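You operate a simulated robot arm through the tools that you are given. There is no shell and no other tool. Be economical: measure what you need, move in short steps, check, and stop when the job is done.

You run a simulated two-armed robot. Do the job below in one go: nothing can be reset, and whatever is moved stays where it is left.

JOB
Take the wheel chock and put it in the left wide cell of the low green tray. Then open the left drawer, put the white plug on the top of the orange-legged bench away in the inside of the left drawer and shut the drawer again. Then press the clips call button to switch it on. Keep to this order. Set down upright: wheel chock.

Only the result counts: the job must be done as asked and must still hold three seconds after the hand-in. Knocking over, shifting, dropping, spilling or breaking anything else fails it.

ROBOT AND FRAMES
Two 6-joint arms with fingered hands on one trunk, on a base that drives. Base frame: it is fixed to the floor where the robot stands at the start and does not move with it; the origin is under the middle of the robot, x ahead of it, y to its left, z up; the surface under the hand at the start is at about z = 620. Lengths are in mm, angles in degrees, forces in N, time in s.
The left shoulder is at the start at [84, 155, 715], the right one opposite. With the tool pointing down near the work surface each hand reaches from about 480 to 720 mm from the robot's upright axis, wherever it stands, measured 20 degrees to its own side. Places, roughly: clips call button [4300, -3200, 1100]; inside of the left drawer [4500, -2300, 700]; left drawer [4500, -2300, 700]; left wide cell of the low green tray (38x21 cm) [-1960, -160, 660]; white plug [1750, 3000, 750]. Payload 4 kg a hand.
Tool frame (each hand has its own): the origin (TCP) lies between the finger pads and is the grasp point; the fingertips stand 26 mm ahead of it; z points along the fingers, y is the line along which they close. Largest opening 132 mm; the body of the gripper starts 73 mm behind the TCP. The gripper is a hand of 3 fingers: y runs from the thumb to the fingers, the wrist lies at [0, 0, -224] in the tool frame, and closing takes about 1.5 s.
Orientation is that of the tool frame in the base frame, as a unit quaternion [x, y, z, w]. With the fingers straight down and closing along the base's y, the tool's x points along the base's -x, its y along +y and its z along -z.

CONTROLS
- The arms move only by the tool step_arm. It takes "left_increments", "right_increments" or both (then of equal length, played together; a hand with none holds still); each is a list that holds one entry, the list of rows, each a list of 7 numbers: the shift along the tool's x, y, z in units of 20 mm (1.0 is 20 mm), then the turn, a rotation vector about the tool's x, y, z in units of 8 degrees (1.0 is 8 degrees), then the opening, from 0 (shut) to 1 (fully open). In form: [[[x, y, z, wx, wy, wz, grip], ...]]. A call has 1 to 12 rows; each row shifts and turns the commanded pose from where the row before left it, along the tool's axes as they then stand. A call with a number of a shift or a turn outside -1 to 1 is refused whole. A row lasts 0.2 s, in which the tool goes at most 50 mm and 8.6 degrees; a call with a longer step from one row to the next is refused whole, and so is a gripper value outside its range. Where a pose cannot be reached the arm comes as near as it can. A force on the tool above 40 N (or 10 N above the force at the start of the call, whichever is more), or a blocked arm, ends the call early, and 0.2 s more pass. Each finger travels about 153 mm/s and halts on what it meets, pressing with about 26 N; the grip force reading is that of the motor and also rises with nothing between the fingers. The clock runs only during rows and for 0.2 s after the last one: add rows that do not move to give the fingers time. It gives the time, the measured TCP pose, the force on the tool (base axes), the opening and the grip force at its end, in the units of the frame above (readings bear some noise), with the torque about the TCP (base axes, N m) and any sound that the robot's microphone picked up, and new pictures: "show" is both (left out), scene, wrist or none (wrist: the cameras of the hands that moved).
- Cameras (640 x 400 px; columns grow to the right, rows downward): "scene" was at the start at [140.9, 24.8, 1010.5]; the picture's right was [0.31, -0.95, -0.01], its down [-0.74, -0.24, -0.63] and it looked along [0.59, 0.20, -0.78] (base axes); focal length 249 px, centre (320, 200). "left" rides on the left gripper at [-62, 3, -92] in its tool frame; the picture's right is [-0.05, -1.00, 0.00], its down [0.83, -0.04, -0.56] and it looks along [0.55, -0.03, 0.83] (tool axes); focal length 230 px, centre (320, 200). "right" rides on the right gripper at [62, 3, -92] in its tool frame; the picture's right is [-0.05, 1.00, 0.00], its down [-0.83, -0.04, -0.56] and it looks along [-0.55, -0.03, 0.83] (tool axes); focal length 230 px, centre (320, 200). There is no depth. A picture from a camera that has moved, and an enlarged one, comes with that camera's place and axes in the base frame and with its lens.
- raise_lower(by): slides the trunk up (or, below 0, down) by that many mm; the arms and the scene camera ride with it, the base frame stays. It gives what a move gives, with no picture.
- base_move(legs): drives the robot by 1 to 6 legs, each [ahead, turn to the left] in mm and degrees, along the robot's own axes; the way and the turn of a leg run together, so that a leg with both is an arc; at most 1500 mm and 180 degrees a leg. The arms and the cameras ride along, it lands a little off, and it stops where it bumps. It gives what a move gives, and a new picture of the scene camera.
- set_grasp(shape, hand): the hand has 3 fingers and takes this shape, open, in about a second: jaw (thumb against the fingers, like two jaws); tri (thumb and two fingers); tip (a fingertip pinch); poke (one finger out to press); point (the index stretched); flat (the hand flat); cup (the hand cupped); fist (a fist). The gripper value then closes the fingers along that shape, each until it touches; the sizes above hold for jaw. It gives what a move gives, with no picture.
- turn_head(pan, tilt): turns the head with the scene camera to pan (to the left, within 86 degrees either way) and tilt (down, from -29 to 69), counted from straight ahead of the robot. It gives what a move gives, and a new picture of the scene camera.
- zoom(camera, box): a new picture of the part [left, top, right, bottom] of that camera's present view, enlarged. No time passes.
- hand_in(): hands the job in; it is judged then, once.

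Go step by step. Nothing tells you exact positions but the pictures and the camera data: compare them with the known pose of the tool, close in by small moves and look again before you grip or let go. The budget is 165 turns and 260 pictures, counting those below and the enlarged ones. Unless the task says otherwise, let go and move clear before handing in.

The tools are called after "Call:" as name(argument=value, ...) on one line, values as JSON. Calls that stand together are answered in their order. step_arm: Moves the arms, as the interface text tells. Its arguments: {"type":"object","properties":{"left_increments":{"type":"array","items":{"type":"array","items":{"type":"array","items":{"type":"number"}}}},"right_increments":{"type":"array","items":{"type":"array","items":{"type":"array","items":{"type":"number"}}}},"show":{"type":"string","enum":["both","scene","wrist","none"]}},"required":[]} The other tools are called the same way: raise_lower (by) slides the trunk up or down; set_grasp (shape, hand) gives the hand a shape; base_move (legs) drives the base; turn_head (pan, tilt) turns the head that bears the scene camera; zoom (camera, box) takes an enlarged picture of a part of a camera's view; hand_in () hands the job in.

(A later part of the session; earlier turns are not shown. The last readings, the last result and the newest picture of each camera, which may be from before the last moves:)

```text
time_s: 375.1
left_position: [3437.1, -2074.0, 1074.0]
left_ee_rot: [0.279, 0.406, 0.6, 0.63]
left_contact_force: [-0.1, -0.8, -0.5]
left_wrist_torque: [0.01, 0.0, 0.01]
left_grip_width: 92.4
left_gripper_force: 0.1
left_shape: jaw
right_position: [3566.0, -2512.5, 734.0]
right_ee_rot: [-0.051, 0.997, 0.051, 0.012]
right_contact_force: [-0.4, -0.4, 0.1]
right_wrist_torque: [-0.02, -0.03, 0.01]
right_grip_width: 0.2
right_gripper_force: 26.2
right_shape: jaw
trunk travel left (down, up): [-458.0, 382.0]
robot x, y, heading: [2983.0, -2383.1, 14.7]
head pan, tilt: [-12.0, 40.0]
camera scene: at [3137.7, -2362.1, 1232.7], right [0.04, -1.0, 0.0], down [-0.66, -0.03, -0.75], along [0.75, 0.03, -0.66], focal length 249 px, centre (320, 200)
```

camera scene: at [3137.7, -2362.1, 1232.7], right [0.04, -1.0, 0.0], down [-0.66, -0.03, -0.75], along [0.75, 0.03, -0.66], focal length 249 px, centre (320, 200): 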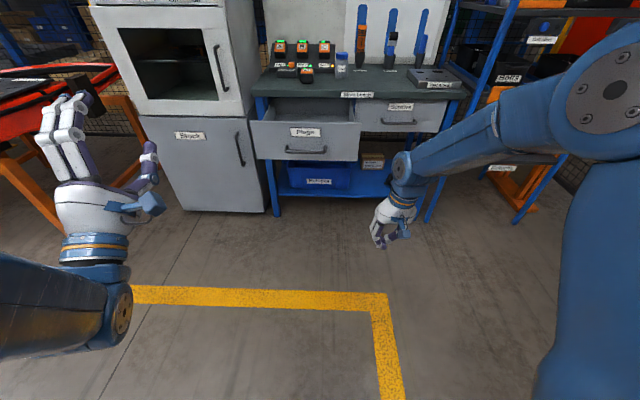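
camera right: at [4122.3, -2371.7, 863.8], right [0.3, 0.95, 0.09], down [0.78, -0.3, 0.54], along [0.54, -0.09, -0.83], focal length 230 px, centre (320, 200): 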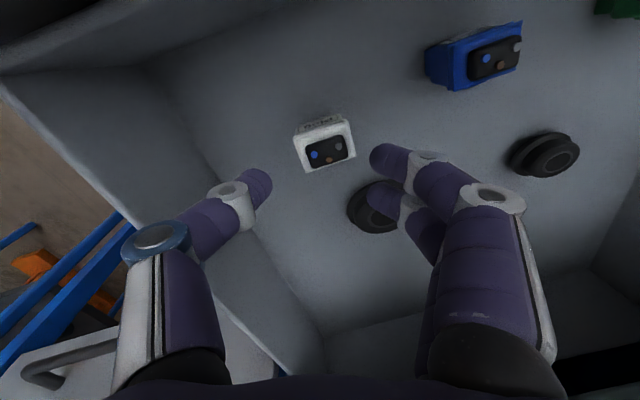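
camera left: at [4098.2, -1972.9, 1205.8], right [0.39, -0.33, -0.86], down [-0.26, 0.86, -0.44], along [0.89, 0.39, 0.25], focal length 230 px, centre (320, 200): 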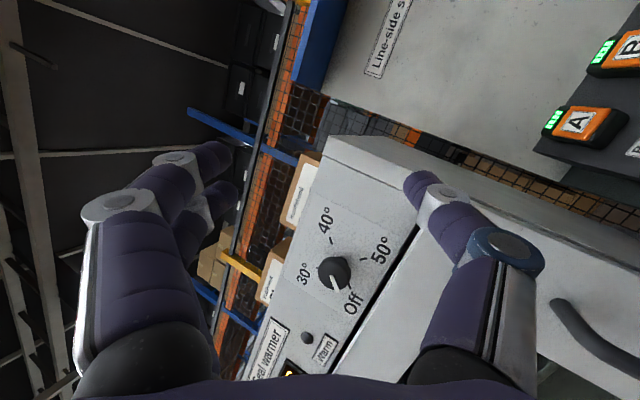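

Aligned right of the handle. I'll lower 25 mm and drive up to the drawer face.

Call:
raise_lower(by=-28)

Call:
base_move(legs=[[460, 0]])

```text
time_s: 375.8
left_position: [3435.9, -2076.3, 1046.6]
left_ee_rot: [0.28, 0.402, 0.597, 0.636]
left_contact_force: [-0.1, 0.0, 0.3]
left_wrist_torque: [-0.03, 0.01, 0.0]
left_grip_width: 92.3
left_gripper_force: 0.0
left_shape: jaw
right_position: [3552.4, -2513.4, 714.7]
right_ee_rot: [-0.053, 0.997, 0.053, 0.021]
right_contact_force: [-0.7, -0.1, 0.9]
right_wrist_torque: [0.02, 0.01, 0.02]
right_grip_width: 0.2
right_gripper_force: 25.9
right_shape: jaw
trunk travel left (down, up): [-430.0, 410.0]
robot x, y, heading: [2984.0, -2384.8, 14.7]
head pan, tilt: [-12.0, 40.0]
```

```text
time_s: 378.6
left_position: [3885.2, -1966.9, 1044.9]
left_ee_rot: [0.281, 0.401, 0.594, 0.638]
left_contact_force: [1.0, 0.4, 0.5]
left_wrist_torque: [0.03, -0.03, 0.01]
left_grip_width: 92.5
left_gripper_force: 0.0
left_shape: jaw
right_position: [3997.6, -2404.4, 714.9]
right_ee_rot: [-0.048, 0.997, 0.053, 0.021]
right_contact_force: [1.2, -0.2, 0.5]
right_wrist_torque: [0.0, 0.0, 0.03]
right_grip_width: 0.0
right_gripper_force: 26.2
right_shape: jaw
trunk travel left (down, up): [-430.0, 410.0]
robot x, y, heading: [3431.0, -2271.1, 14.2]
head pan, tilt: [-12.0, 40.0]
camera scene: at [3584.1, -2249.6, 1204.6], right [0.03, -1.0, 0.0], down [-0.66, -0.03, -0.75], along [0.75, 0.02, -0.66], focal length 249 px, centre (320, 200)
```

scene: 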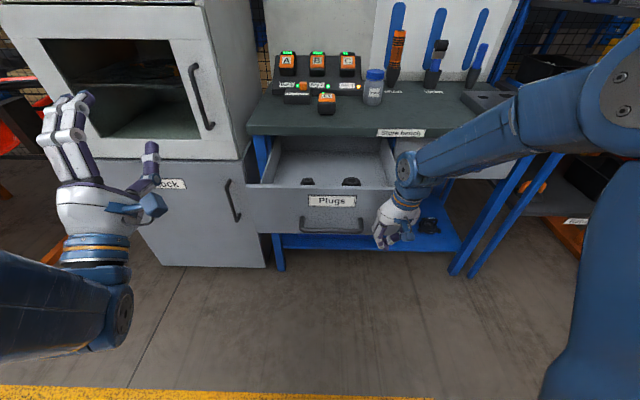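

The hand is just right of the handle. I'll push with a slightly curved 280 mm leg so it moves straight in, then finish with the arm.

Call:
base_move(legs=[[280, -4.3]])

```text
time_s: 380.5
left_position: [4177.0, -1946.0, 1051.6]
left_ee_rot: [0.29, 0.38, 0.574, 0.664]
left_contact_force: [-0.6, 0.1, -0.1]
left_wrist_torque: [0.01, 0.0, -0.03]
left_grip_width: 92.1
left_gripper_force: 0.0
left_shape: jaw
right_position: [4248.1, -2390.7, 723.5]
right_ee_rot: [-0.012, 0.998, 0.053, 0.031]
right_contact_force: [-0.2, 0.3, -1.0]
right_wrist_torque: [-0.03, 0.05, -0.01]
right_grip_width: 0.0
right_gripper_force: 25.9
right_shape: jaw
trunk travel left (down, up): [-430.0, 410.0]
robot x, y, heading: [3698.3, -2209.0, 9.7]
head pan, tilt: [-12.0, 40.0]
camera scene: at [3857.0, -2203.9, 1204.6], right [-0.04, -1.0, 0.0], down [-0.66, 0.02, -0.75], along [0.75, -0.03, -0.66], focal length 249 px, centre (320, 200)
```

scene: 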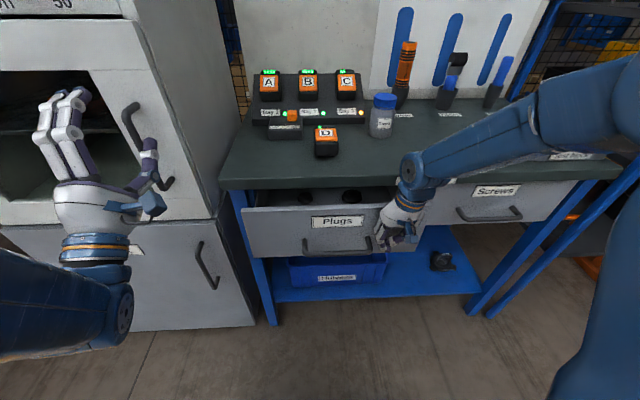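

The drawer is about 70 mm from shut. I'll tilt the fingers forward so that my palm clears the bench edge for the final push.

Call:
step_arm(right_increments=[[[1, 0, 0, 0, 0, 0, 0], [0.5, 0, 0, 0, -0.6, 0, 0], [0, 0, 0, 0, -0.7, 0, 0], [0, 0, 0, 0, -0.7, 0, 0], [0, 0, 0, 0, -0.7, 0, 0], [0, 0, 0, 0, -0.7, 0, 0], [0, 0, 0, 0, -0.7, 0, 0], [0, 0, 0, 0, -0.7, 0, 0], [0, 0, 0, 0, 0, 0, 0]]], show="scene")

```text
time_s: 382.5
left_position: [4174.0, -1949.5, 1051.3]
left_ee_rot: [0.29, 0.376, 0.572, 0.669]
left_contact_force: [0.2, -0.4, 0.0]
left_wrist_torque: [0.01, 0.0, -0.01]
left_grip_width: 92.2
left_gripper_force: 0.1
left_shape: jaw
right_position: [4220.2, -2391.9, 731.5]
right_ee_rot: [0.007, 0.927, 0.057, 0.37]
right_contact_force: [-0.5, 0.5, 0.8]
right_wrist_torque: [0.01, 0.03, 0.0]
right_grip_width: 0.0
right_gripper_force: 26.3
right_shape: jaw
right hand out of reach, approached as far as the arm can: row 8
trunk travel left (down, up): [-430.0, 410.0]
robot x, y, heading: [3698.8, -2213.9, 9.5]
head pan, tilt: [-12.0, 40.0]
camera scene: at [3855.6, -2204.0, 1204.8], right [-0.04, -1.0, 0.0], down [-0.66, 0.02, -0.75], along [0.75, -0.03, -0.66], focal length 249 px, centre (320, 200)
```

scene: 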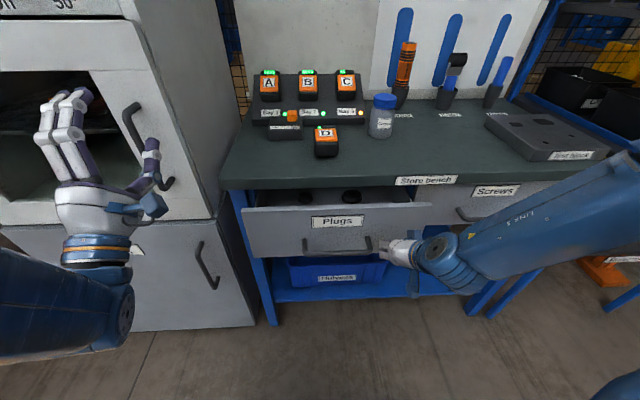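

Now I'll push the drawer the last stretch with the fingertips.

Call:
step_arm(right_increments=[[[-0.58, 0, 0.55, 0, 0, 0, 0], [-0.58, 0, 0.55, 0, 0, 0, 0], [-0.58, 0, 0.55, 0, 0, 0, 0], [-0.58, 0, 0.55, 0, 0, 0, 0], [-0.58, 0, 0.55, 0, 0, 0, 0], [-0.58, 0, 0.55, 0, 0, 0, 0], [-0.4, 0, 0.4, 0, 0, 0, 0], [-0.3, 0, 0.3, 0, 0, 0, 0]]], show="scene")

```text
time_s: 384.3
left_position: [4174.5, -1948.9, 1051.9]
left_ee_rot: [0.29, 0.377, 0.571, 0.669]
left_contact_force: [-0.4, 0.3, 0.3]
left_wrist_torque: [0.03, -0.01, -0.02]
left_grip_width: 92.4
left_gripper_force: 0.1
left_shape: jaw
right_position: [4333.6, -2389.1, 727.8]
right_ee_rot: [0.005, 0.928, 0.057, 0.367]
right_contact_force: [-1.2, -0.6, -0.2]
right_wrist_torque: [0.03, -0.01, -0.01]
right_grip_width: 0.0
right_gripper_force: 25.8
right_shape: jaw
trunk travel left (down, up): [-430.0, 410.0]
robot x, y, heading: [3701.0, -2212.0, 9.7]
head pan, tilt: [-12.0, 40.0]
camera scene: at [3856.3, -2203.8, 1204.7], right [-0.04, -1.0, 0.0], down [-0.66, 0.02, -0.75], along [0.75, -0.03, -0.66], focal length 249 px, centre (320, 200)
```

scene: 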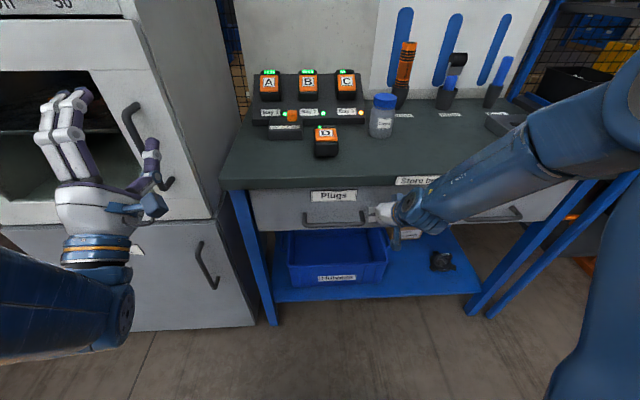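

It looks shut. I'll push a little further to confirm it's at the stop.

Call:
step_arm(right_increments=[[[-0.3, 0, 0.28, 0, 0, 0, 0], [-0.3, 0, 0.28, 0, 0, 0, 0], [-0.3, 0, 0.28, 0, 0, 0, 0]]], show="none")

Call:
zoom(camera="scene", box=[220, 160, 460, 260])

```text
time_s: 384.9
left_position: [4175.4, -1955.0, 1053.6]
left_ee_rot: [0.291, 0.37, 0.567, 0.676]
left_contact_force: [0.8, -0.8, 0.6]
left_wrist_torque: [-0.02, 0.0, -0.01]
left_grip_width: 92.3
left_gripper_force: 0.0
left_shape: jaw
right_position: [4326.9, -2388.5, 732.0]
right_ee_rot: [0.005, 0.929, 0.062, 0.365]
right_contact_force: [-0.7, 0.1, -0.5]
right_wrist_torque: [0.0, -0.01, 0.0]
right_grip_width: 0.1
right_gripper_force: 26.1
right_shape: jaw
trunk travel left (down, up): [-430.0, 410.0]
robot x, y, heading: [3698.7, -2214.8, 9.4]
head pan, tilt: [-12.0, 40.0]
stopped in row 2 (right hand): the force on the tool passed its limit at 46 N (the readings are from after the stop); the commanded pose is now the measured one
```

```text
2.67 times, centred on (340, 210) of scene
camera zoom: at [3856.6, -2205.5, 1204.6], right [-0.04, -1.0, 0.0], down [-0.66, 0.02, -0.75], along [0.75, -0.03, -0.66], focal length 665 px, centre (267, 173)
```

zoom: 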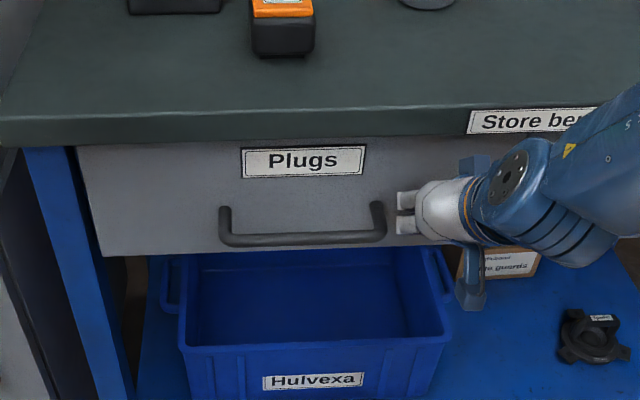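

The drawer hit its stop at 46 N, so it's shut. Now for the "Call clips" button, which triangulates to about (4296, −3141, 1110): I'll back off and drive round to face it.

Call:
base_move(legs=[[-450, 0], [0, -90]])

Call:
base_move(legs=[[1020, 0], [0, 81]])

Call:
turn_head(pan=8, tilt=15)

```text
time_s: 391.2
left_position: [3601.8, -2709.0, 1065.5]
left_ee_rot: [0.417, 0.144, -0.042, 0.896]
left_contact_force: [-0.7, 0.4, 0.5]
left_wrist_torque: [0.03, 0.01, -0.01]
left_grip_width: 91.9
left_gripper_force: 0.1
left_shape: jaw
right_position: [3163.0, -2910.7, 753.1]
right_ee_rot: [0.609, 0.692, -0.202, 0.331]
right_contact_force: [-0.7, 0.5, 0.0]
right_wrist_torque: [0.0, -0.02, -0.01]
right_grip_width: 0.0
right_gripper_force: 26.1
right_shape: jaw
trunk travel left (down, up): [-430.0, 410.0]
robot x, y, heading: [3266.5, -2287.5, -72.7]
head pan, tilt: [-12.0, 40.0]
stopped in leg 2: the robot was blocked; the commanded pose is now the measured one
camera scene: at [3291.1, -2440.7, 1204.4], right [-1.0, -0.09, 0.0], down [-0.06, 0.65, -0.76], along [0.07, -0.75, -0.66], focal length 249 px, centre (320, 200)
```

scene: 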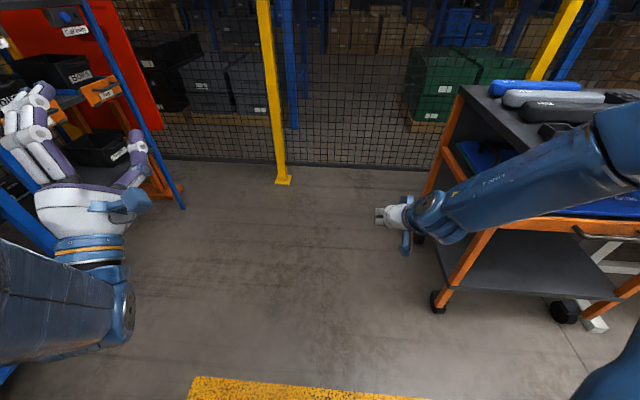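

```text
time_s: 400.1
left_position: [4031.7, -3001.2, 1076.5]
left_ee_rot: [0.221, 0.353, 0.562, 0.714]
left_contact_force: [-0.4, 0.2, -0.1]
left_wrist_torque: [0.0, 0.02, 0.01]
left_grip_width: 92.3
left_gripper_force: 0.0
left_shape: jaw
right_position: [4141.2, -3459.4, 771.5]
right_ee_rot: [0.014, 0.914, 0.061, 0.4]
right_contact_force: [-0.3, -0.6, 0.3]
right_wrist_torque: [0.0, 0.0, -0.04]
right_grip_width: 0.2
right_gripper_force: 25.9
right_shape: jaw
trunk travel left (down, up): [-430.0, 410.0]
robot x, y, heading: [3572.6, -3273.1, 8.2]
head pan, tilt: [-12.0, 40.0]
stopped in leg 2: the robot was blocked; the commanded pose is now the measured one
camera scene: at [3724.4, -3266.7, 1205.1], right [-0.07, -1.0, 0.01], down [-0.65, 0.04, -0.76], along [0.75, -0.05, -0.65], focal length 249 px, centre (320, 200)
```

scene: 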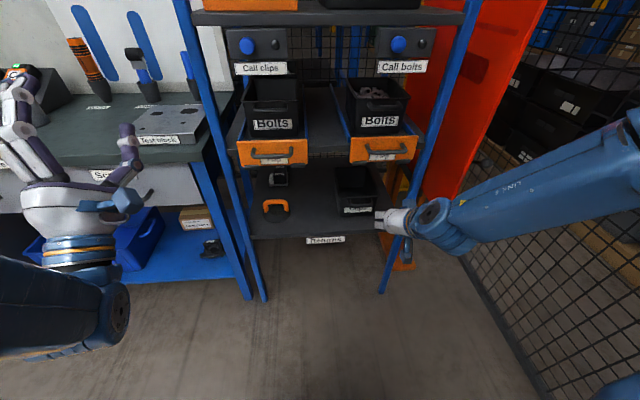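

```text
time_s: 401.0
left_position: [4033.7, -3002.0, 1076.8]
left_ee_rot: [0.222, 0.356, 0.561, 0.714]
left_contact_force: [0.7, 1.0, 0.9]
left_wrist_torque: [-0.03, 0.01, 0.01]
left_grip_width: 92.4
left_gripper_force: 0.1
left_shape: jaw
right_position: [4144.8, -3460.8, 769.2]
right_ee_rot: [0.015, 0.915, 0.061, 0.399]
right_contact_force: [0.2, 1.0, 0.0]
right_wrist_torque: [0.02, 0.0, 0.03]
right_grip_width: 0.3
right_gripper_force: 26.0
right_shape: jaw
trunk travel left (down, up): [-430.0, 410.0]
robot x, y, heading: [3575.1, -3271.1, 8.1]
head pan, tilt: [8.0, 15.0]
camera scene: at [3732.5, -3236.2, 1244.0], right [0.28, -0.96, 0.0], down [-0.27, -0.07, -0.96], along [0.92, 0.27, -0.28], focal length 249 px, centre (320, 200)
```

scene: 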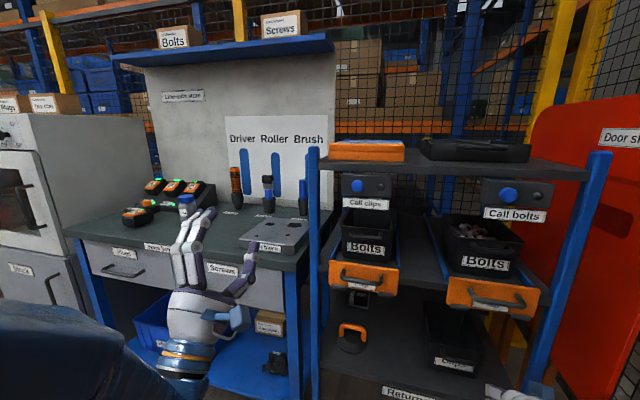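

The button is at about (4255, −3165, 1120). Turning right about 16° will line my left hand up with it and swing the right hand away.

Call:
base_move(legs=[[0, -16.5]])

Call:
set_grasp(hand="left", shape="poke")

Call:
step_arm(left_increments=[[[0, 0, 0, 0, 0, 0, 1]]], show="both")

```text
time_s: 402.4
left_position: [4089.8, -3140.9, 1080.4]
left_ee_rot: [0.264, 0.312, 0.46, 0.788]
left_contact_force: [0.7, -0.3, 0.5]
left_wrist_torque: [0.01, 0.02, 0.0]
left_grip_width: 92.1
left_gripper_force: 0.0
left_shape: jaw
right_position: [4067.2, -3616.1, 769.4]
right_ee_rot: [0.146, 0.903, 0.004, 0.403]
right_contact_force: [-0.3, 0.7, 0.1]
right_wrist_torque: [-0.01, -0.05, -0.02]
right_grip_width: 0.2
right_gripper_force: 25.9
right_shape: jaw
trunk travel left (down, up): [-430.0, 410.0]
robot x, y, heading: [3570.4, -3273.9, -8.3]
head pan, tilt: [8.0, 15.0]
camera scene: at [3736.4, -3282.9, 1244.1], right [-0.01, -1.0, 0.0], down [-0.28, 0.0, -0.96], along [0.96, 0.0, -0.28], focal length 249 px, centre (320, 200)
```

scene: 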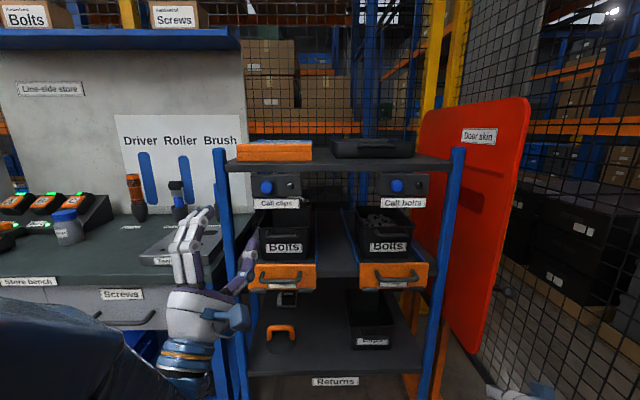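

```text
time_s: 403.3
left_position: [4087.4, -3144.1, 1079.8]
left_ee_rot: [0.262, 0.309, 0.456, 0.792]
left_contact_force: [-0.4, 0.6, 0.1]
left_wrist_torque: [0.02, -0.02, -0.01]
left_grip_width: 0.0
left_gripper_force: 0.0
left_shape: poke
right_position: [4055.0, -3612.5, 778.8]
right_ee_rot: [0.144, 0.9, 0.004, 0.411]
right_contact_force: [0.2, 0.7, -0.6]
right_wrist_torque: [-0.03, 0.01, 0.01]
right_grip_width: 0.0
right_gripper_force: 25.9
right_shape: jaw
trunk travel left (down, up): [-430.0, 410.0]
robot x, y, heading: [3573.3, -3275.4, -8.2]
head pan, tilt: [8.0, 15.0]
```

```text
time_s: 403.7
left_position: [4087.0, -3143.4, 1080.3]
left_ee_rot: [0.262, 0.309, 0.456, 0.793]
left_contact_force: [0.8, 0.6, -0.1]
left_wrist_torque: [0.0, -0.01, 0.0]
left_grip_width: 0.2
left_gripper_force: 0.0
left_shape: poke
right_position: [4055.8, -3612.2, 778.5]
right_ee_rot: [0.144, 0.9, 0.003, 0.411]
right_contact_force: [0.1, 0.3, 0.4]
right_wrist_torque: [0.0, 0.03, -0.01]
right_grip_width: 0.1
right_gripper_force: 26.5
right_shape: jaw
trunk travel left (down, up): [-430.0, 410.0]
robot x, y, heading: [3575.5, -3273.1, -8.2]
head pan, tilt: [8.0, 15.0]
camera scene: at [3736.7, -3282.6, 1244.1], right [-0.01, -1.0, 0.0], down [-0.28, 0.0, -0.96], along [0.96, 0.0, -0.28], focal length 249 px, centre (320, 200)
camera left: at [3993.4, -3184.6, 1036.1], right [0.54, -0.49, -0.68], down [-0.05, 0.79, -0.61], along [0.84, 0.37, 0.4], focal length 230 px, centre (320, 200)
```

scene: 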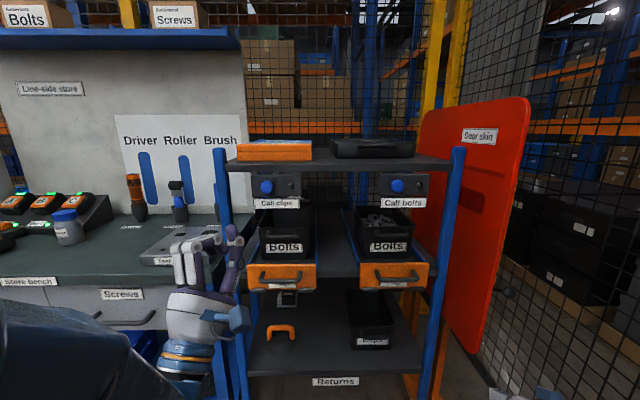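
left: 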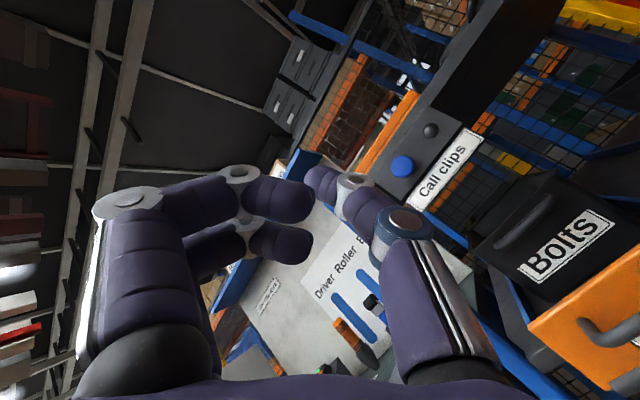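

The hand is pitched up about 42°. I'll level it to point at the button.

Call:
step_arm(left_increments=[[[0, 0, 0, 0.58, 0.29, -0.09, 1], [0, 0, 0, 0.58, 0.29, -0.09, 1], [0, 0, 0, 0.58, 0.29, -0.09, 1], [0, 0, 0, 0.58, 0.29, -0.09, 1], [0, 0, 0, 0.58, 0.29, -0.09, 1], [0, 0, 0, 0.58, 0.29, -0.09, 1], [0, 0, 0, 0.58, 0.29, -0.09, 1], [0, 0, 0, 0.58, 0.29, -0.09, 1], [0, 0, 0, 0, 0, 0, 1]]], show="both")

```text
time_s: 405.7
left_position: [4162.6, -3135.0, 942.7]
left_ee_rot: [0.407, 0.574, 0.334, 0.627]
left_contact_force: [0.4, -0.8, 0.1]
left_wrist_torque: [0.0, 0.0, 0.0]
left_grip_width: 0.0
left_gripper_force: 0.1
left_shape: poke
left hand out of reach, approached as far as the arm can: row 1, 2, 3, 4, 5, 6, 7, 8
right_position: [4056.2, -3612.5, 778.3]
right_ee_rot: [0.145, 0.9, 0.003, 0.411]
right_contact_force: [0.7, 0.4, -0.1]
right_wrist_torque: [0.0, 0.0, -0.03]
right_grip_width: 0.0
right_gripper_force: 25.7
right_shape: jaw
trunk travel left (down, up): [-430.0, 410.0]
robot x, y, heading: [3574.1, -3272.1, -8.2]
head pan, tilt: [8.0, 15.0]
camera scene: at [3736.5, -3282.7, 1244.1], right [-0.01, -1.0, 0.0], down [-0.28, 0.0, -0.96], along [0.96, 0.0, -0.28], focal length 249 px, centre (320, 200)
camera left: at [4062.5, -3176.3, 972.0], right [-0.06, -0.49, -0.87], down [-0.45, 0.79, -0.42], along [0.89, 0.37, -0.27], focal length 230 px, centre (320, 200)
```

scene: 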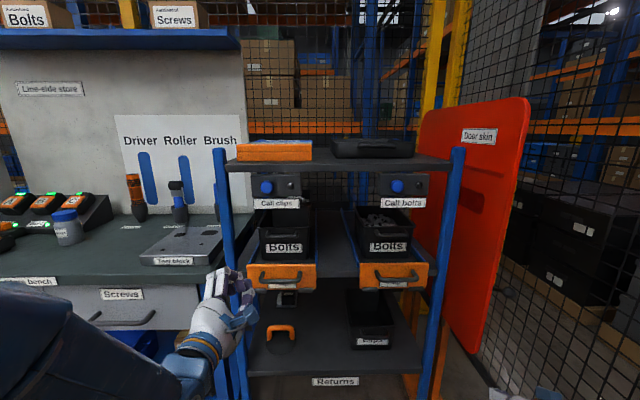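
left: 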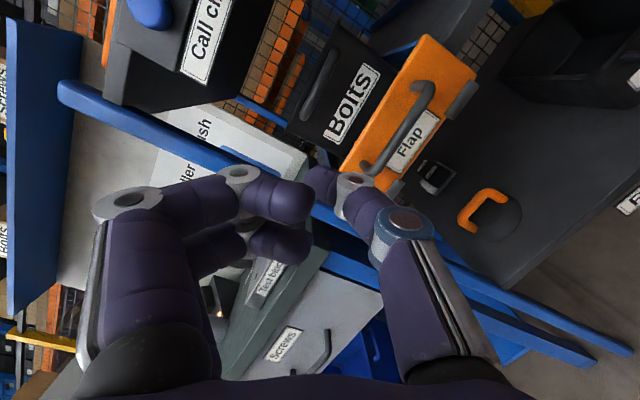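

Now level, but lower and further forward. I'll back up 70 mm and raise the trunk 180 mm to button height.

Call:
base_move(legs=[[-70, 0]])

Call:
raise_lower(by=180)

Call:
step_arm(left_increments=[[[0, 0, 0, 0, 0, 0, 1]]], show="both")

```text
time_s: 406.7
left_position: [4105.3, -3126.9, 943.7]
left_ee_rot: [0.407, 0.573, 0.334, 0.628]
left_contact_force: [-0.4, 0.4, -1.0]
left_wrist_torque: [0.04, -0.04, 0.0]
left_grip_width: 0.0
left_gripper_force: 0.1
left_shape: poke
right_position: [3996.3, -3604.5, 771.5]
right_ee_rot: [0.145, 0.903, 0.003, 0.404]
right_contact_force: [-0.3, -0.2, 0.7]
right_wrist_torque: [-0.01, 0.01, 0.05]
right_grip_width: 0.2
right_gripper_force: 26.3
right_shape: jaw
trunk travel left (down, up): [-430.0, 410.0]
robot x, y, heading: [3501.2, -3260.0, -8.5]
head pan, tilt: [8.0, 15.0]
camera scene: at [3672.9, -3273.1, 1243.4], right [-0.01, -1.0, 0.0], down [-0.28, 0.0, -0.96], along [0.96, -0.01, -0.28], focal length 249 px, centre (320, 200)
```

scene: 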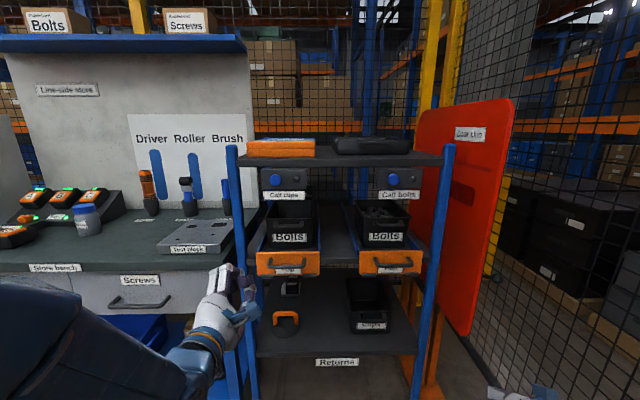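

```text
time_s: 408.7
left_position: [4087.4, -3123.0, 1111.9]
left_ee_rot: [0.412, 0.58, 0.329, 0.621]
left_contact_force: [0.7, -0.3, -1.0]
left_wrist_torque: [0.0, -0.02, -0.02]
left_grip_width: 0.2
left_gripper_force: 0.1
left_shape: poke
right_position: [3981.3, -3599.6, 961.7]
right_ee_rot: [0.143, 0.899, 0.003, 0.414]
right_contact_force: [0.2, 0.4, -0.2]
right_wrist_torque: [-0.01, -0.02, 0.03]
right_grip_width: 0.0
right_gripper_force: 25.9
right_shape: jaw
trunk travel left (down, up): [-610.0, 230.0]
robot x, y, heading: [3503.4, -3262.2, -8.6]
head pan, tilt: [8.0, 15.0]
```

```text
time_s: 409.1
left_position: [4086.8, -3123.3, 1112.1]
left_ee_rot: [0.412, 0.58, 0.33, 0.621]
left_contact_force: [0.1, 0.6, -0.5]
left_wrist_torque: [0.01, -0.01, 0.01]
left_grip_width: 0.0
left_gripper_force: 0.0
left_shape: poke
right_position: [3980.6, -3599.2, 961.8]
right_ee_rot: [0.143, 0.899, 0.003, 0.415]
right_contact_force: [-0.1, 0.6, 0.1]
right_wrist_torque: [0.0, 0.03, -0.03]
right_grip_width: 0.1
right_gripper_force: 26.5
right_shape: jaw
trunk travel left (down, up): [-610.0, 230.0]
robot x, y, heading: [3501.5, -3261.3, -8.5]
head pan, tilt: [8.0, 15.0]
camera scene: at [3671.0, -3273.1, 1424.0], right [-0.01, -1.0, 0.0], down [-0.28, 0.0, -0.96], along [0.96, -0.01, -0.28], focal length 249 px, centre (320, 200)
camera left: at [3989.1, -3165.4, 1144.0], right [-0.07, -0.49, -0.87], down [-0.46, 0.79, -0.4], along [0.88, 0.37, -0.28], focal length 230 px, centre (320, 200)
```

scene: 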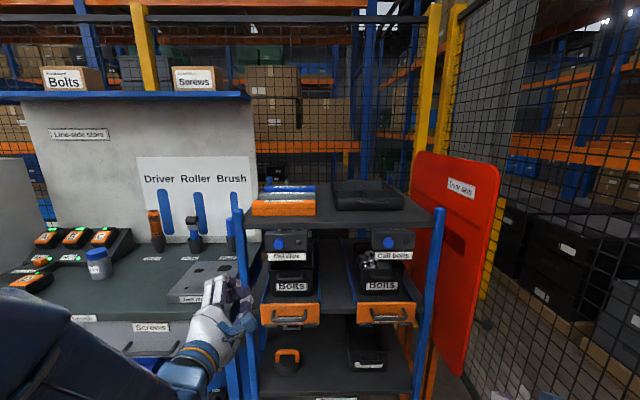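
left: 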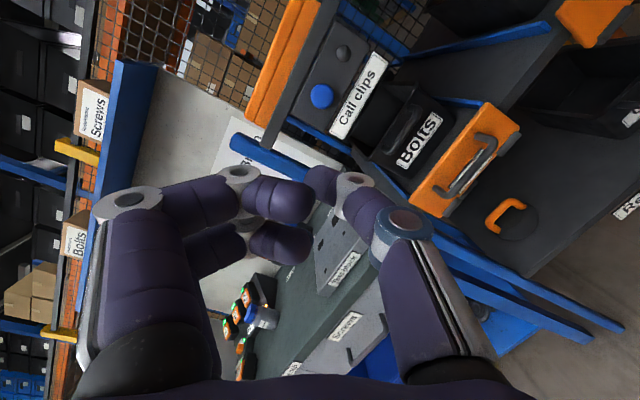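

The button from the wrist camera is at y ≈ −3163, z ≈ 1115. I'll nudge sideways and drive in 100 mm.

Call:
step_arm(left_increments=[[[-0.4, -0.05, 0, 0, 0, 0, 1], [-0.38, -0.06, 0, 0, 0, 0, 1], [0, 0, 0, 0, 0, 0, 1]]], show="none")

Call:
base_move(legs=[[80, 0]])

Call:
step_arm(left_increments=[[[0, 0, 0, 0, 0, 0, 1]]], show="wrist")

Call:
zoom(camera="scene", box=[180, 180, 340, 300])

```text
time_s: 409.9
left_position: [4088.1, -3123.0, 1112.5]
left_ee_rot: [0.412, 0.58, 0.33, 0.621]
left_contact_force: [0.3, 0.6, -0.1]
left_wrist_torque: [-0.01, 0.0, 0.01]
left_grip_width: 0.0
left_gripper_force: 0.1
left_shape: poke
left hand out of reach, approached as far as the arm can: row 1, 2
right_position: [3981.9, -3600.4, 961.7]
right_ee_rot: [0.144, 0.899, 0.002, 0.414]
right_contact_force: [0.7, -0.8, 0.6]
right_wrist_torque: [0.03, 0.01, 0.0]
right_grip_width: 0.0
right_gripper_force: 26.0
right_shape: jaw
trunk travel left (down, up): [-610.0, 230.0]
robot x, y, heading: [3502.5, -3261.2, -8.6]
head pan, tilt: [8.0, 15.0]
```

```text
time_s: 411.0
left_position: [4151.8, -3133.6, 1128.7]
left_ee_rot: [0.404, 0.571, 0.334, 0.632]
left_contact_force: [0.6, -0.3, 0.2]
left_wrist_torque: [0.01, 0.08, 0.02]
left_grip_width: 0.0
left_gripper_force: 0.0
left_shape: poke
right_position: [4047.5, -3611.0, 969.2]
right_ee_rot: [0.144, 0.896, 0.004, 0.42]
right_contact_force: [0.9, -0.1, 0.2]
right_wrist_torque: [-0.01, 0.03, 0.0]
right_grip_width: 0.2
right_gripper_force: 26.2
right_shape: jaw
trunk travel left (down, up): [-610.0, 230.0]
robot x, y, heading: [3582.7, -3274.5, -8.1]
head pan, tilt: [8.0, 15.0]
camera scene: at [3723.3, -3280.8, 1427.1], right [-0.01, -1.0, 0.0], down [-0.26, 0.0, -0.97], along [0.97, -0.01, -0.26], focal length 249 px, centre (320, 200)
```

scene: 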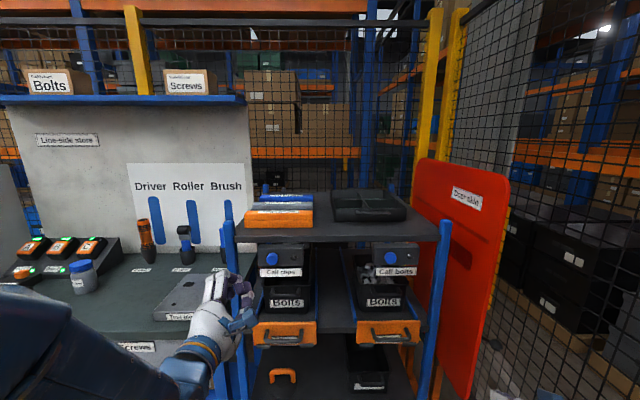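

```text
time_s: 411.6
left_position: [4158.9, -3136.8, 1109.3]
left_ee_rot: [0.412, 0.579, 0.327, 0.622]
left_contact_force: [-1.2, 0.0, 0.4]
left_wrist_torque: [0.0, 0.02, -0.02]
left_grip_width: 0.0
left_gripper_force: 0.0
left_shape: poke
right_position: [4035.0, -3603.7, 958.7]
right_ee_rot: [0.145, 0.901, 0.003, 0.408]
right_contact_force: [0.3, 0.6, -0.1]
right_wrist_torque: [-0.01, -0.02, -0.03]
right_grip_width: 0.3
right_gripper_force: 26.6
right_shape: jaw
trunk travel left (down, up): [-610.0, 230.0]
robot x, y, heading: [3577.3, -3272.6, -8.6]
head pan, tilt: [8.0, 15.0]
stopped in row 1 (left hand): the arm was blocked; the commanded pose is now the measured one
camera left: at [4060.8, -3177.8, 1141.3], right [-0.08, -0.49, -0.87], down [-0.46, 0.79, -0.4], along [0.89, 0.37, -0.28], focal length 230 px, centre (320, 200)
```

left: 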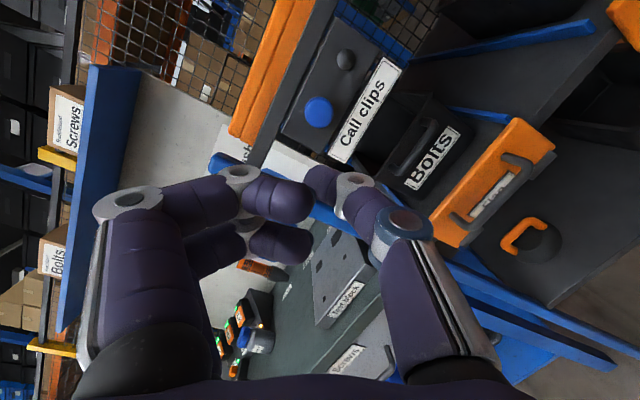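

```text
3.33 times, centred on (260, 240) of scene
camera zoom: at [3748.1, -3285.1, 1424.2], right [-0.01, -1.0, 0.0], down [-0.28, 0.0, -0.96], along [0.96, -0.01, -0.28], focal length 831 px, centre (520, 67)
```

zoom: 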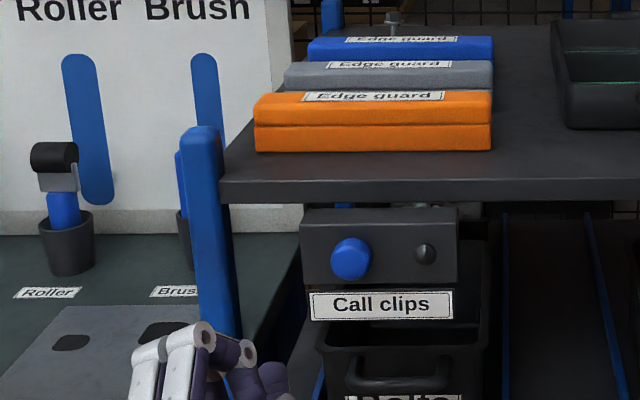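

The button is at (4290, −3163, 1114). I'll try the "point" shape, which should give a clearer stretched index finger.

Call:
set_grasp(hand="left", shape="point")

Call:
step_arm(left_increments=[[[0, 0, 0, 0, 0, 0, 0], [0, 0, 0, 0, 0, 0, 0], [0, 0, 0, 0, 0, 0, 0], [0, 0, 0, 0, 0, 0, 0]]], show="wrist")

Call:
zoom(camera="scene", box=[180, 200, 340, 320])

```text
time_s: 412.5
left_position: [4161.8, -3137.5, 1108.0]
left_ee_rot: [0.414, 0.579, 0.327, 0.621]
left_contact_force: [0.6, 0.1, 0.4]
left_wrist_torque: [0.01, -0.02, -0.01]
left_grip_width: 0.0
left_gripper_force: 0.0
left_shape: point
right_position: [4036.0, -3603.5, 957.2]
right_ee_rot: [0.145, 0.902, 0.002, 0.407]
right_contact_force: [0.0, -0.2, -0.2]
right_wrist_torque: [-0.01, -0.04, -0.01]
right_grip_width: 0.0
right_gripper_force: 25.8
right_shape: jaw
trunk travel left (down, up): [-610.0, 230.0]
robot x, y, heading: [3581.6, -3271.4, -8.5]
head pan, tilt: [8.0, 15.0]
```

```text
time_s: 413.5
left_position: [4160.9, -3137.5, 1109.8]
left_ee_rot: [0.414, 0.579, 0.328, 0.622]
left_contact_force: [0.1, -0.9, -0.1]
left_wrist_torque: [-0.02, 0.04, -0.03]
left_grip_width: 0.0
left_gripper_force: 0.1
left_shape: point
right_position: [4035.6, -3604.0, 955.9]
right_ee_rot: [0.144, 0.902, 0.003, 0.408]
right_contact_force: [0.5, 0.3, 0.5]
right_wrist_torque: [0.01, -0.01, 0.01]
right_grip_width: 0.1
right_gripper_force: 25.8
right_shape: jaw
trunk travel left (down, up): [-610.0, 230.0]
robot x, y, heading: [3583.3, -3273.7, -8.4]
head pan, tilt: [8.0, 15.0]
camera left: at [4062.4, -3177.8, 1140.6], right [-0.08, -0.49, -0.87], down [-0.46, 0.79, -0.4], along [0.89, 0.37, -0.29], focal length 230 px, centre (320, 200)
```

left: 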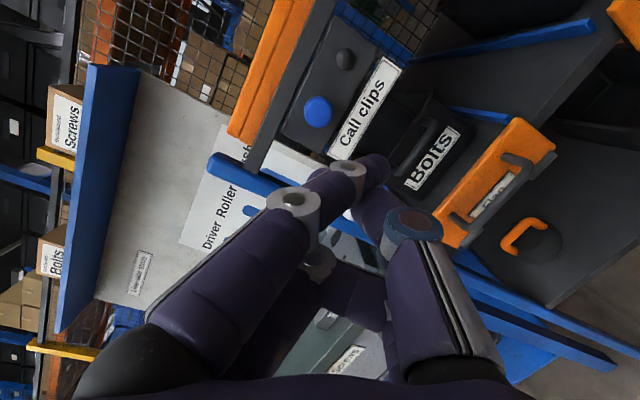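

```text
3.33 times, centred on (260, 260) of scene
camera zoom: at [3750.2, -3284.9, 1424.0], right [-0.01, -1.0, 0.0], down [-0.28, 0.0, -0.96], along [0.96, -0.01, -0.28], focal length 831 px, centre (520, 0)
```

zoom: 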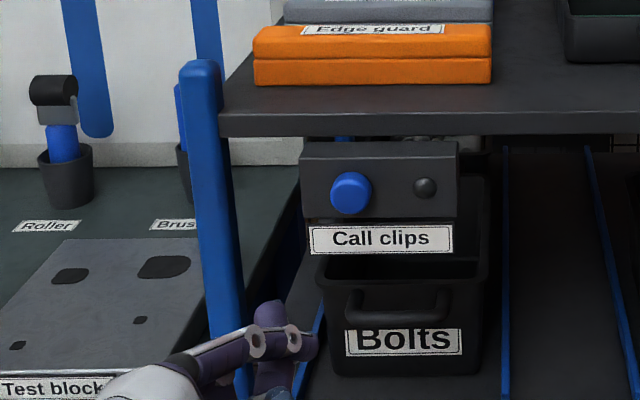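

Call:
step_arm(left_increments=[[[0, 0, 0, 0, 0, 0, 0.2], [0, 0, 0, 0, 0, 0, 0.4], [0, 0, 0, 0, 0, 0, 0.5], [0, 0, 0, 0, 0, 0, 0.5]]], show="wrist")

Call:
zoom(camera="scene", box=[180, 200, 340, 320])

```text
time_s: 414.5
left_position: [4159.8, -3136.1, 1109.6]
left_ee_rot: [0.413, 0.579, 0.328, 0.622]
left_contact_force: [0.1, 0.0, 0.7]
left_wrist_torque: [-0.02, 0.01, -0.01]
left_grip_width: 0.1
left_gripper_force: 0.0
left_shape: point
right_position: [4035.9, -3602.5, 956.8]
right_ee_rot: [0.145, 0.901, 0.002, 0.408]
right_contact_force: [0.0, -0.4, -0.5]
right_wrist_torque: [0.03, 0.01, -0.01]
right_grip_width: 0.0
right_gripper_force: 26.1
right_shape: jaw
trunk travel left (down, up): [-610.0, 230.0]
robot x, y, heading: [3583.4, -3274.3, -8.4]
head pan, tilt: [8.0, 15.0]
camera left: at [4062.3, -3177.7, 1140.7], right [-0.08, -0.49, -0.87], down [-0.46, 0.79, -0.4], along [0.89, 0.37, -0.29], focal length 230 px, centre (320, 200)
```

left: 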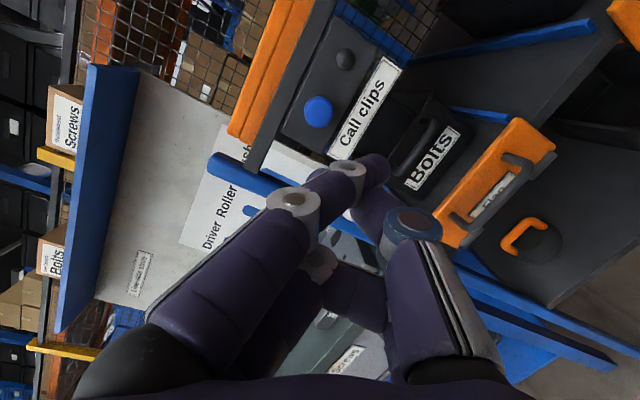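

```text
3.33 times, centred on (260, 260) of scene
camera zoom: at [3750.1, -3284.9, 1424.1], right [-0.01, -1.0, 0.0], down [-0.28, 0.0, -0.96], along [0.96, -0.01, -0.28], focal length 831 px, centre (520, 0)
```

zoom: 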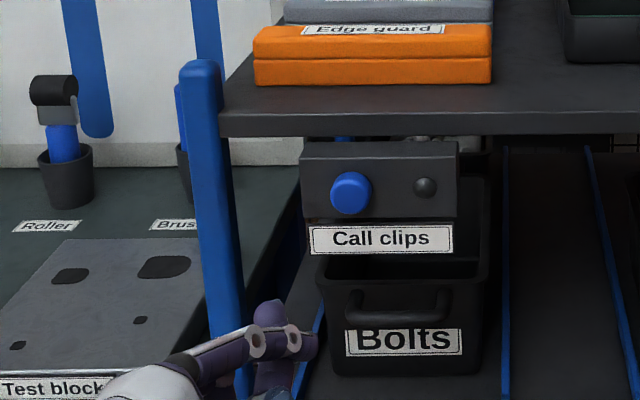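

In "point" the index tip is about 10 mm ahead of the TCP, at (4170, −3163, 1089). I'll raise 25 mm and creep forward 75 mm.

Call:
raise_lower(by=25)

Call:
base_move(legs=[[75, 1.0]])

Call:
step_arm(left_increments=[[[0, 0, 0, 0, 0, 0, 0.5]]], show="wrist")

Call:
zoom(camera="scene", box=[180, 200, 340, 320])

```text
time_s: 415.2
left_position: [4161.2, -3137.3, 1134.4]
left_ee_rot: [0.414, 0.579, 0.327, 0.621]
left_contact_force: [0.1, 0.2, 0.1]
left_wrist_torque: [0.01, -0.01, 0.03]
left_grip_width: 0.2
left_gripper_force: 0.1
left_shape: point
right_position: [4036.0, -3603.1, 981.8]
right_ee_rot: [0.144, 0.902, 0.003, 0.408]
right_contact_force: [-0.2, -0.1, 0.3]
right_wrist_torque: [0.03, -0.03, -0.01]
right_grip_width: 0.0
right_gripper_force: 26.3
right_shape: jaw
trunk travel left (down, up): [-635.0, 205.0]
robot x, y, heading: [3585.3, -3274.0, -8.3]
head pan, tilt: [8.0, 15.0]
```

```text
time_s: 416.2
left_position: [4216.1, -3135.0, 1142.4]
left_ee_rot: [0.406, 0.579, 0.335, 0.623]
left_contact_force: [-0.1, 0.0, -0.2]
left_wrist_torque: [0.0, -0.03, -0.01]
left_grip_width: 0.0
left_gripper_force: 0.0
left_shape: point
right_position: [4105.1, -3604.9, 993.2]
right_ee_rot: [0.136, 0.898, 0.007, 0.419]
right_contact_force: [0.6, 0.2, -0.4]
right_wrist_torque: [0.01, 0.07, -0.02]
right_grip_width: 0.0
right_gripper_force: 26.0
right_shape: jaw
trunk travel left (down, up): [-635.0, 205.0]
robot x, y, heading: [3660.5, -3282.9, -7.8]
head pan, tilt: [8.0, 15.0]
camera scene: at [3803.7, -3289.8, 1451.6], right [0.01, -1.0, 0.0], down [-0.26, 0.0, -0.97], along [0.97, 0.01, -0.26], focal length 249 px, centre (320, 200)
```

scene: 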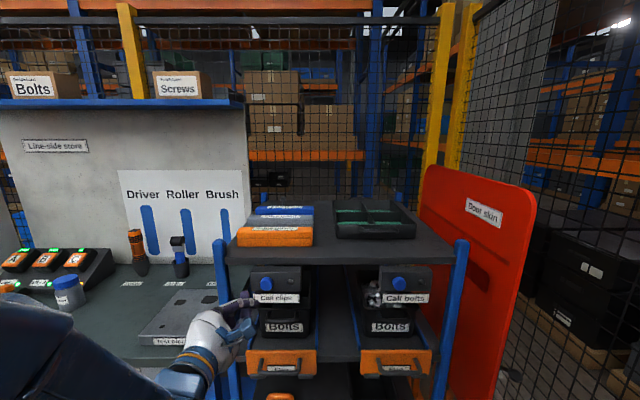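

```text
time_s: 416.9
left_position: [4233.4, -3142.4, 1139.5]
left_ee_rot: [0.406, 0.574, 0.333, 0.628]
left_contact_force: [-0.2, -0.3, 0.4]
left_wrist_torque: [-0.04, 0.04, 0.03]
left_grip_width: 0.0
left_gripper_force: 0.0
left_shape: point
right_position: [4113.0, -3616.9, 981.0]
right_ee_rot: [0.154, 0.898, -0.004, 0.413]
right_contact_force: [0.8, -0.1, -0.1]
right_wrist_torque: [0.0, -0.02, -0.04]
right_grip_width: 0.0
right_gripper_force: 25.6
right_shape: jaw
trunk travel left (down, up): [-635.0, 205.0]
robot x, y, heading: [3657.0, -3285.7, -7.6]
head pan, tilt: [8.0, 15.0]
stopped in row 1 (left hand): the arm was blocked; the commanded pose is now the measured one
camera left: at [4134.6, -3183.5, 1169.0], right [-0.05, -0.49, -0.87], down [-0.45, 0.79, -0.42], along [0.89, 0.37, -0.27], focal length 230 px, centre (320, 200)
```

left: 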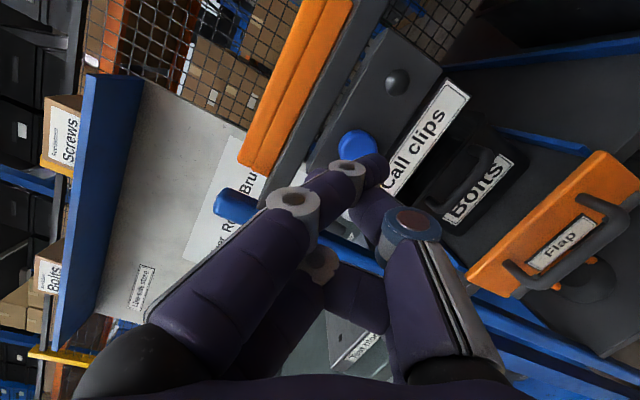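

```text
3.33 times, centred on (260, 260) of scene
camera zoom: at [3825.5, -3293.5, 1449.0], right [0.01, -1.0, 0.0], down [-0.28, 0.0, -0.96], along [0.96, 0.01, -0.28], focal length 831 px, centre (520, 0)
```

zoom: 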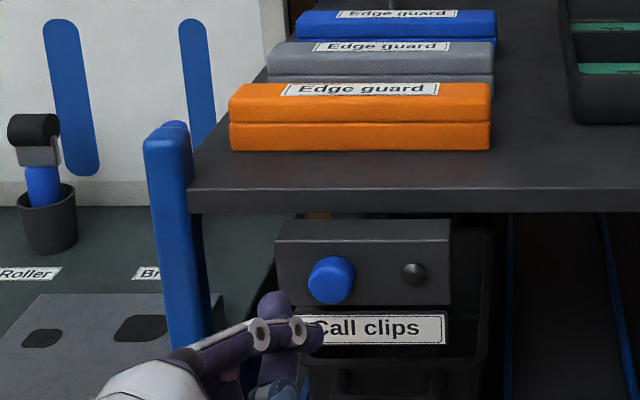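

The tip is lined up with the button, about 40 mm short. I'll creep forward.

Call:
base_move(legs=[[38, 0.6]])

Call:
zoom(camera="scene", box=[180, 220, 340, 340])

Call:
zoom(camera="left", box=[260, 60, 500, 230])

```text
time_s: 417.7
left_position: [4263.9, -3140.5, 1141.8]
left_ee_rot: [0.404, 0.574, 0.337, 0.628]
left_contact_force: [0.1, 0.5, 0.0]
left_wrist_torque: [0.01, 0.07, 0.0]
left_grip_width: 0.1
left_gripper_force: 0.1
left_shape: point
right_position: [4150.8, -3615.3, 982.9]
right_ee_rot: [0.149, 0.898, -0.003, 0.415]
right_contact_force: [-0.2, 0.5, 0.6]
right_wrist_torque: [-0.01, -0.03, -0.01]
right_grip_width: 0.0
right_gripper_force: 25.7
right_shape: jaw
trunk travel left (down, up): [-635.0, 205.0]
robot x, y, heading: [3695.4, -3290.9, -6.7]
head pan, tilt: [8.0, 15.0]
camera scene: at [3856.8, -3295.4, 1450.0], right [0.02, -1.0, 0.0], down [-0.27, 0.0, -0.96], along [0.96, 0.02, -0.27], focal length 249 px, centre (320, 200)
```

scene: 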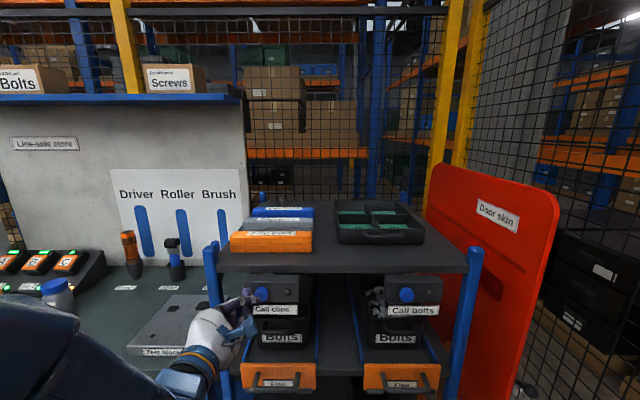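

```text
3.33 times, centred on (260, 280) of scene
camera zoom: at [3856.8, -3295.4, 1450.0], right [0.02, -1.0, 0.0], down [-0.27, 0.0, -0.96], along [0.96, 0.02, -0.27], focal length 831 px, centre (520, -67)
```

zoom: 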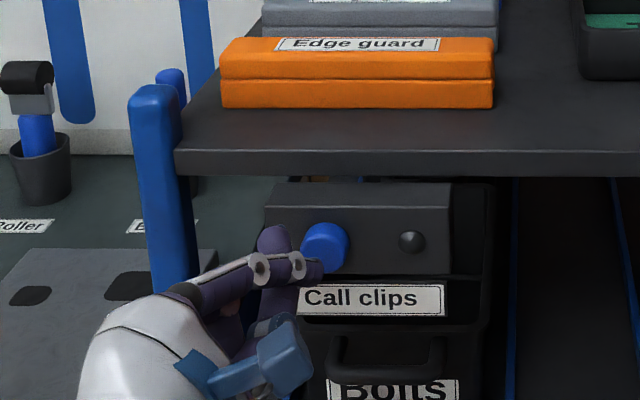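

```text
2.35 times, centred on (380, 145) of left
camera zoom: at [4166.1, -3182.4, 1171.3], right [-0.05, -0.49, -0.87], down [-0.46, 0.78, -0.42], along [0.89, 0.38, -0.26], focal length 541 px, centre (179, 329)
```

zoom: 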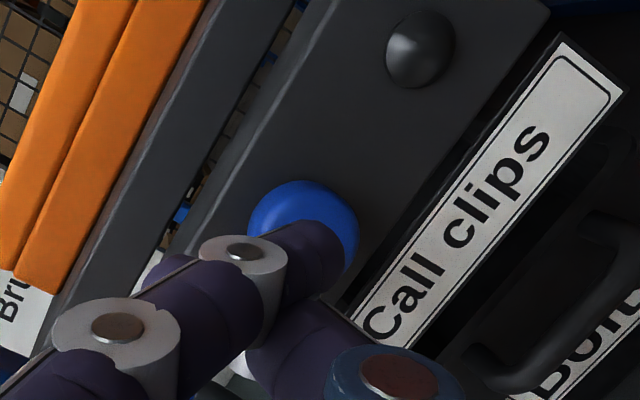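

The fingertip is at the button face. Now I'll press.

Call:
base_move(legs=[[22, 0.2]])

Call:
zoom(camera="left", box=[260, 60, 500, 230])

```text
time_s: 418.5
left_position: [4287.2, -3143.4, 1144.5]
left_ee_rot: [0.401, 0.57, 0.338, 0.632]
left_contact_force: [-0.9, -0.6, 0.6]
left_wrist_torque: [0.0, 0.03, 0.01]
left_grip_width: 0.2
left_gripper_force: 0.1
left_shape: point
right_position: [4174.9, -3624.8, 983.4]
right_ee_rot: [0.159, 0.894, -0.009, 0.418]
right_contact_force: [-0.3, -0.3, 0.1]
right_wrist_torque: [0.01, -0.04, 0.03]
right_grip_width: 0.4
right_gripper_force: 25.8
right_shape: jaw
trunk travel left (down, up): [-635.0, 205.0]
robot x, y, heading: [3718.8, -3291.0, -6.6]
head pan, tilt: [8.0, 15.0]
heard: click
camera scene: at [3880.2, -3298.5, 1449.8], right [0.02, -1.0, 0.0], down [-0.27, 0.0, -0.96], along [0.96, 0.02, -0.27], focal length 249 px, centre (320, 200)
```

scene: 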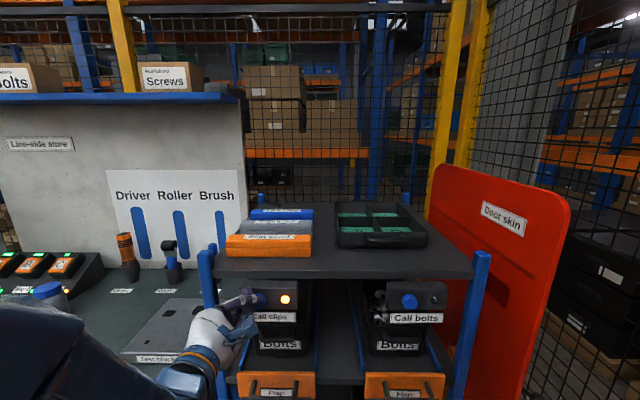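

```text
2.35 times, centred on (380, 145) of left
camera zoom: at [4187.8, -3185.7, 1172.7], right [-0.04, -0.5, -0.87], down [-0.45, 0.78, -0.43], along [0.89, 0.38, -0.25], focal length 541 px, centre (179, 329)
```

zoom: 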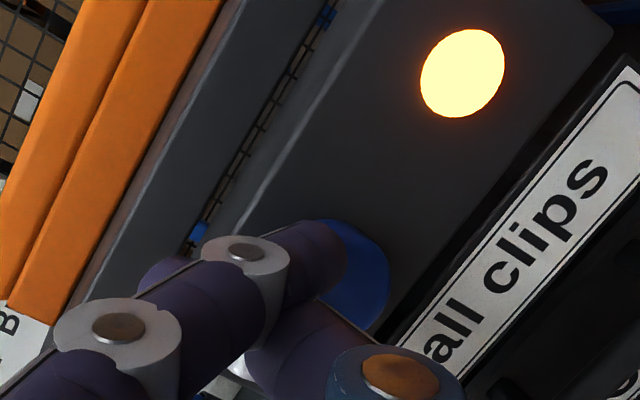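

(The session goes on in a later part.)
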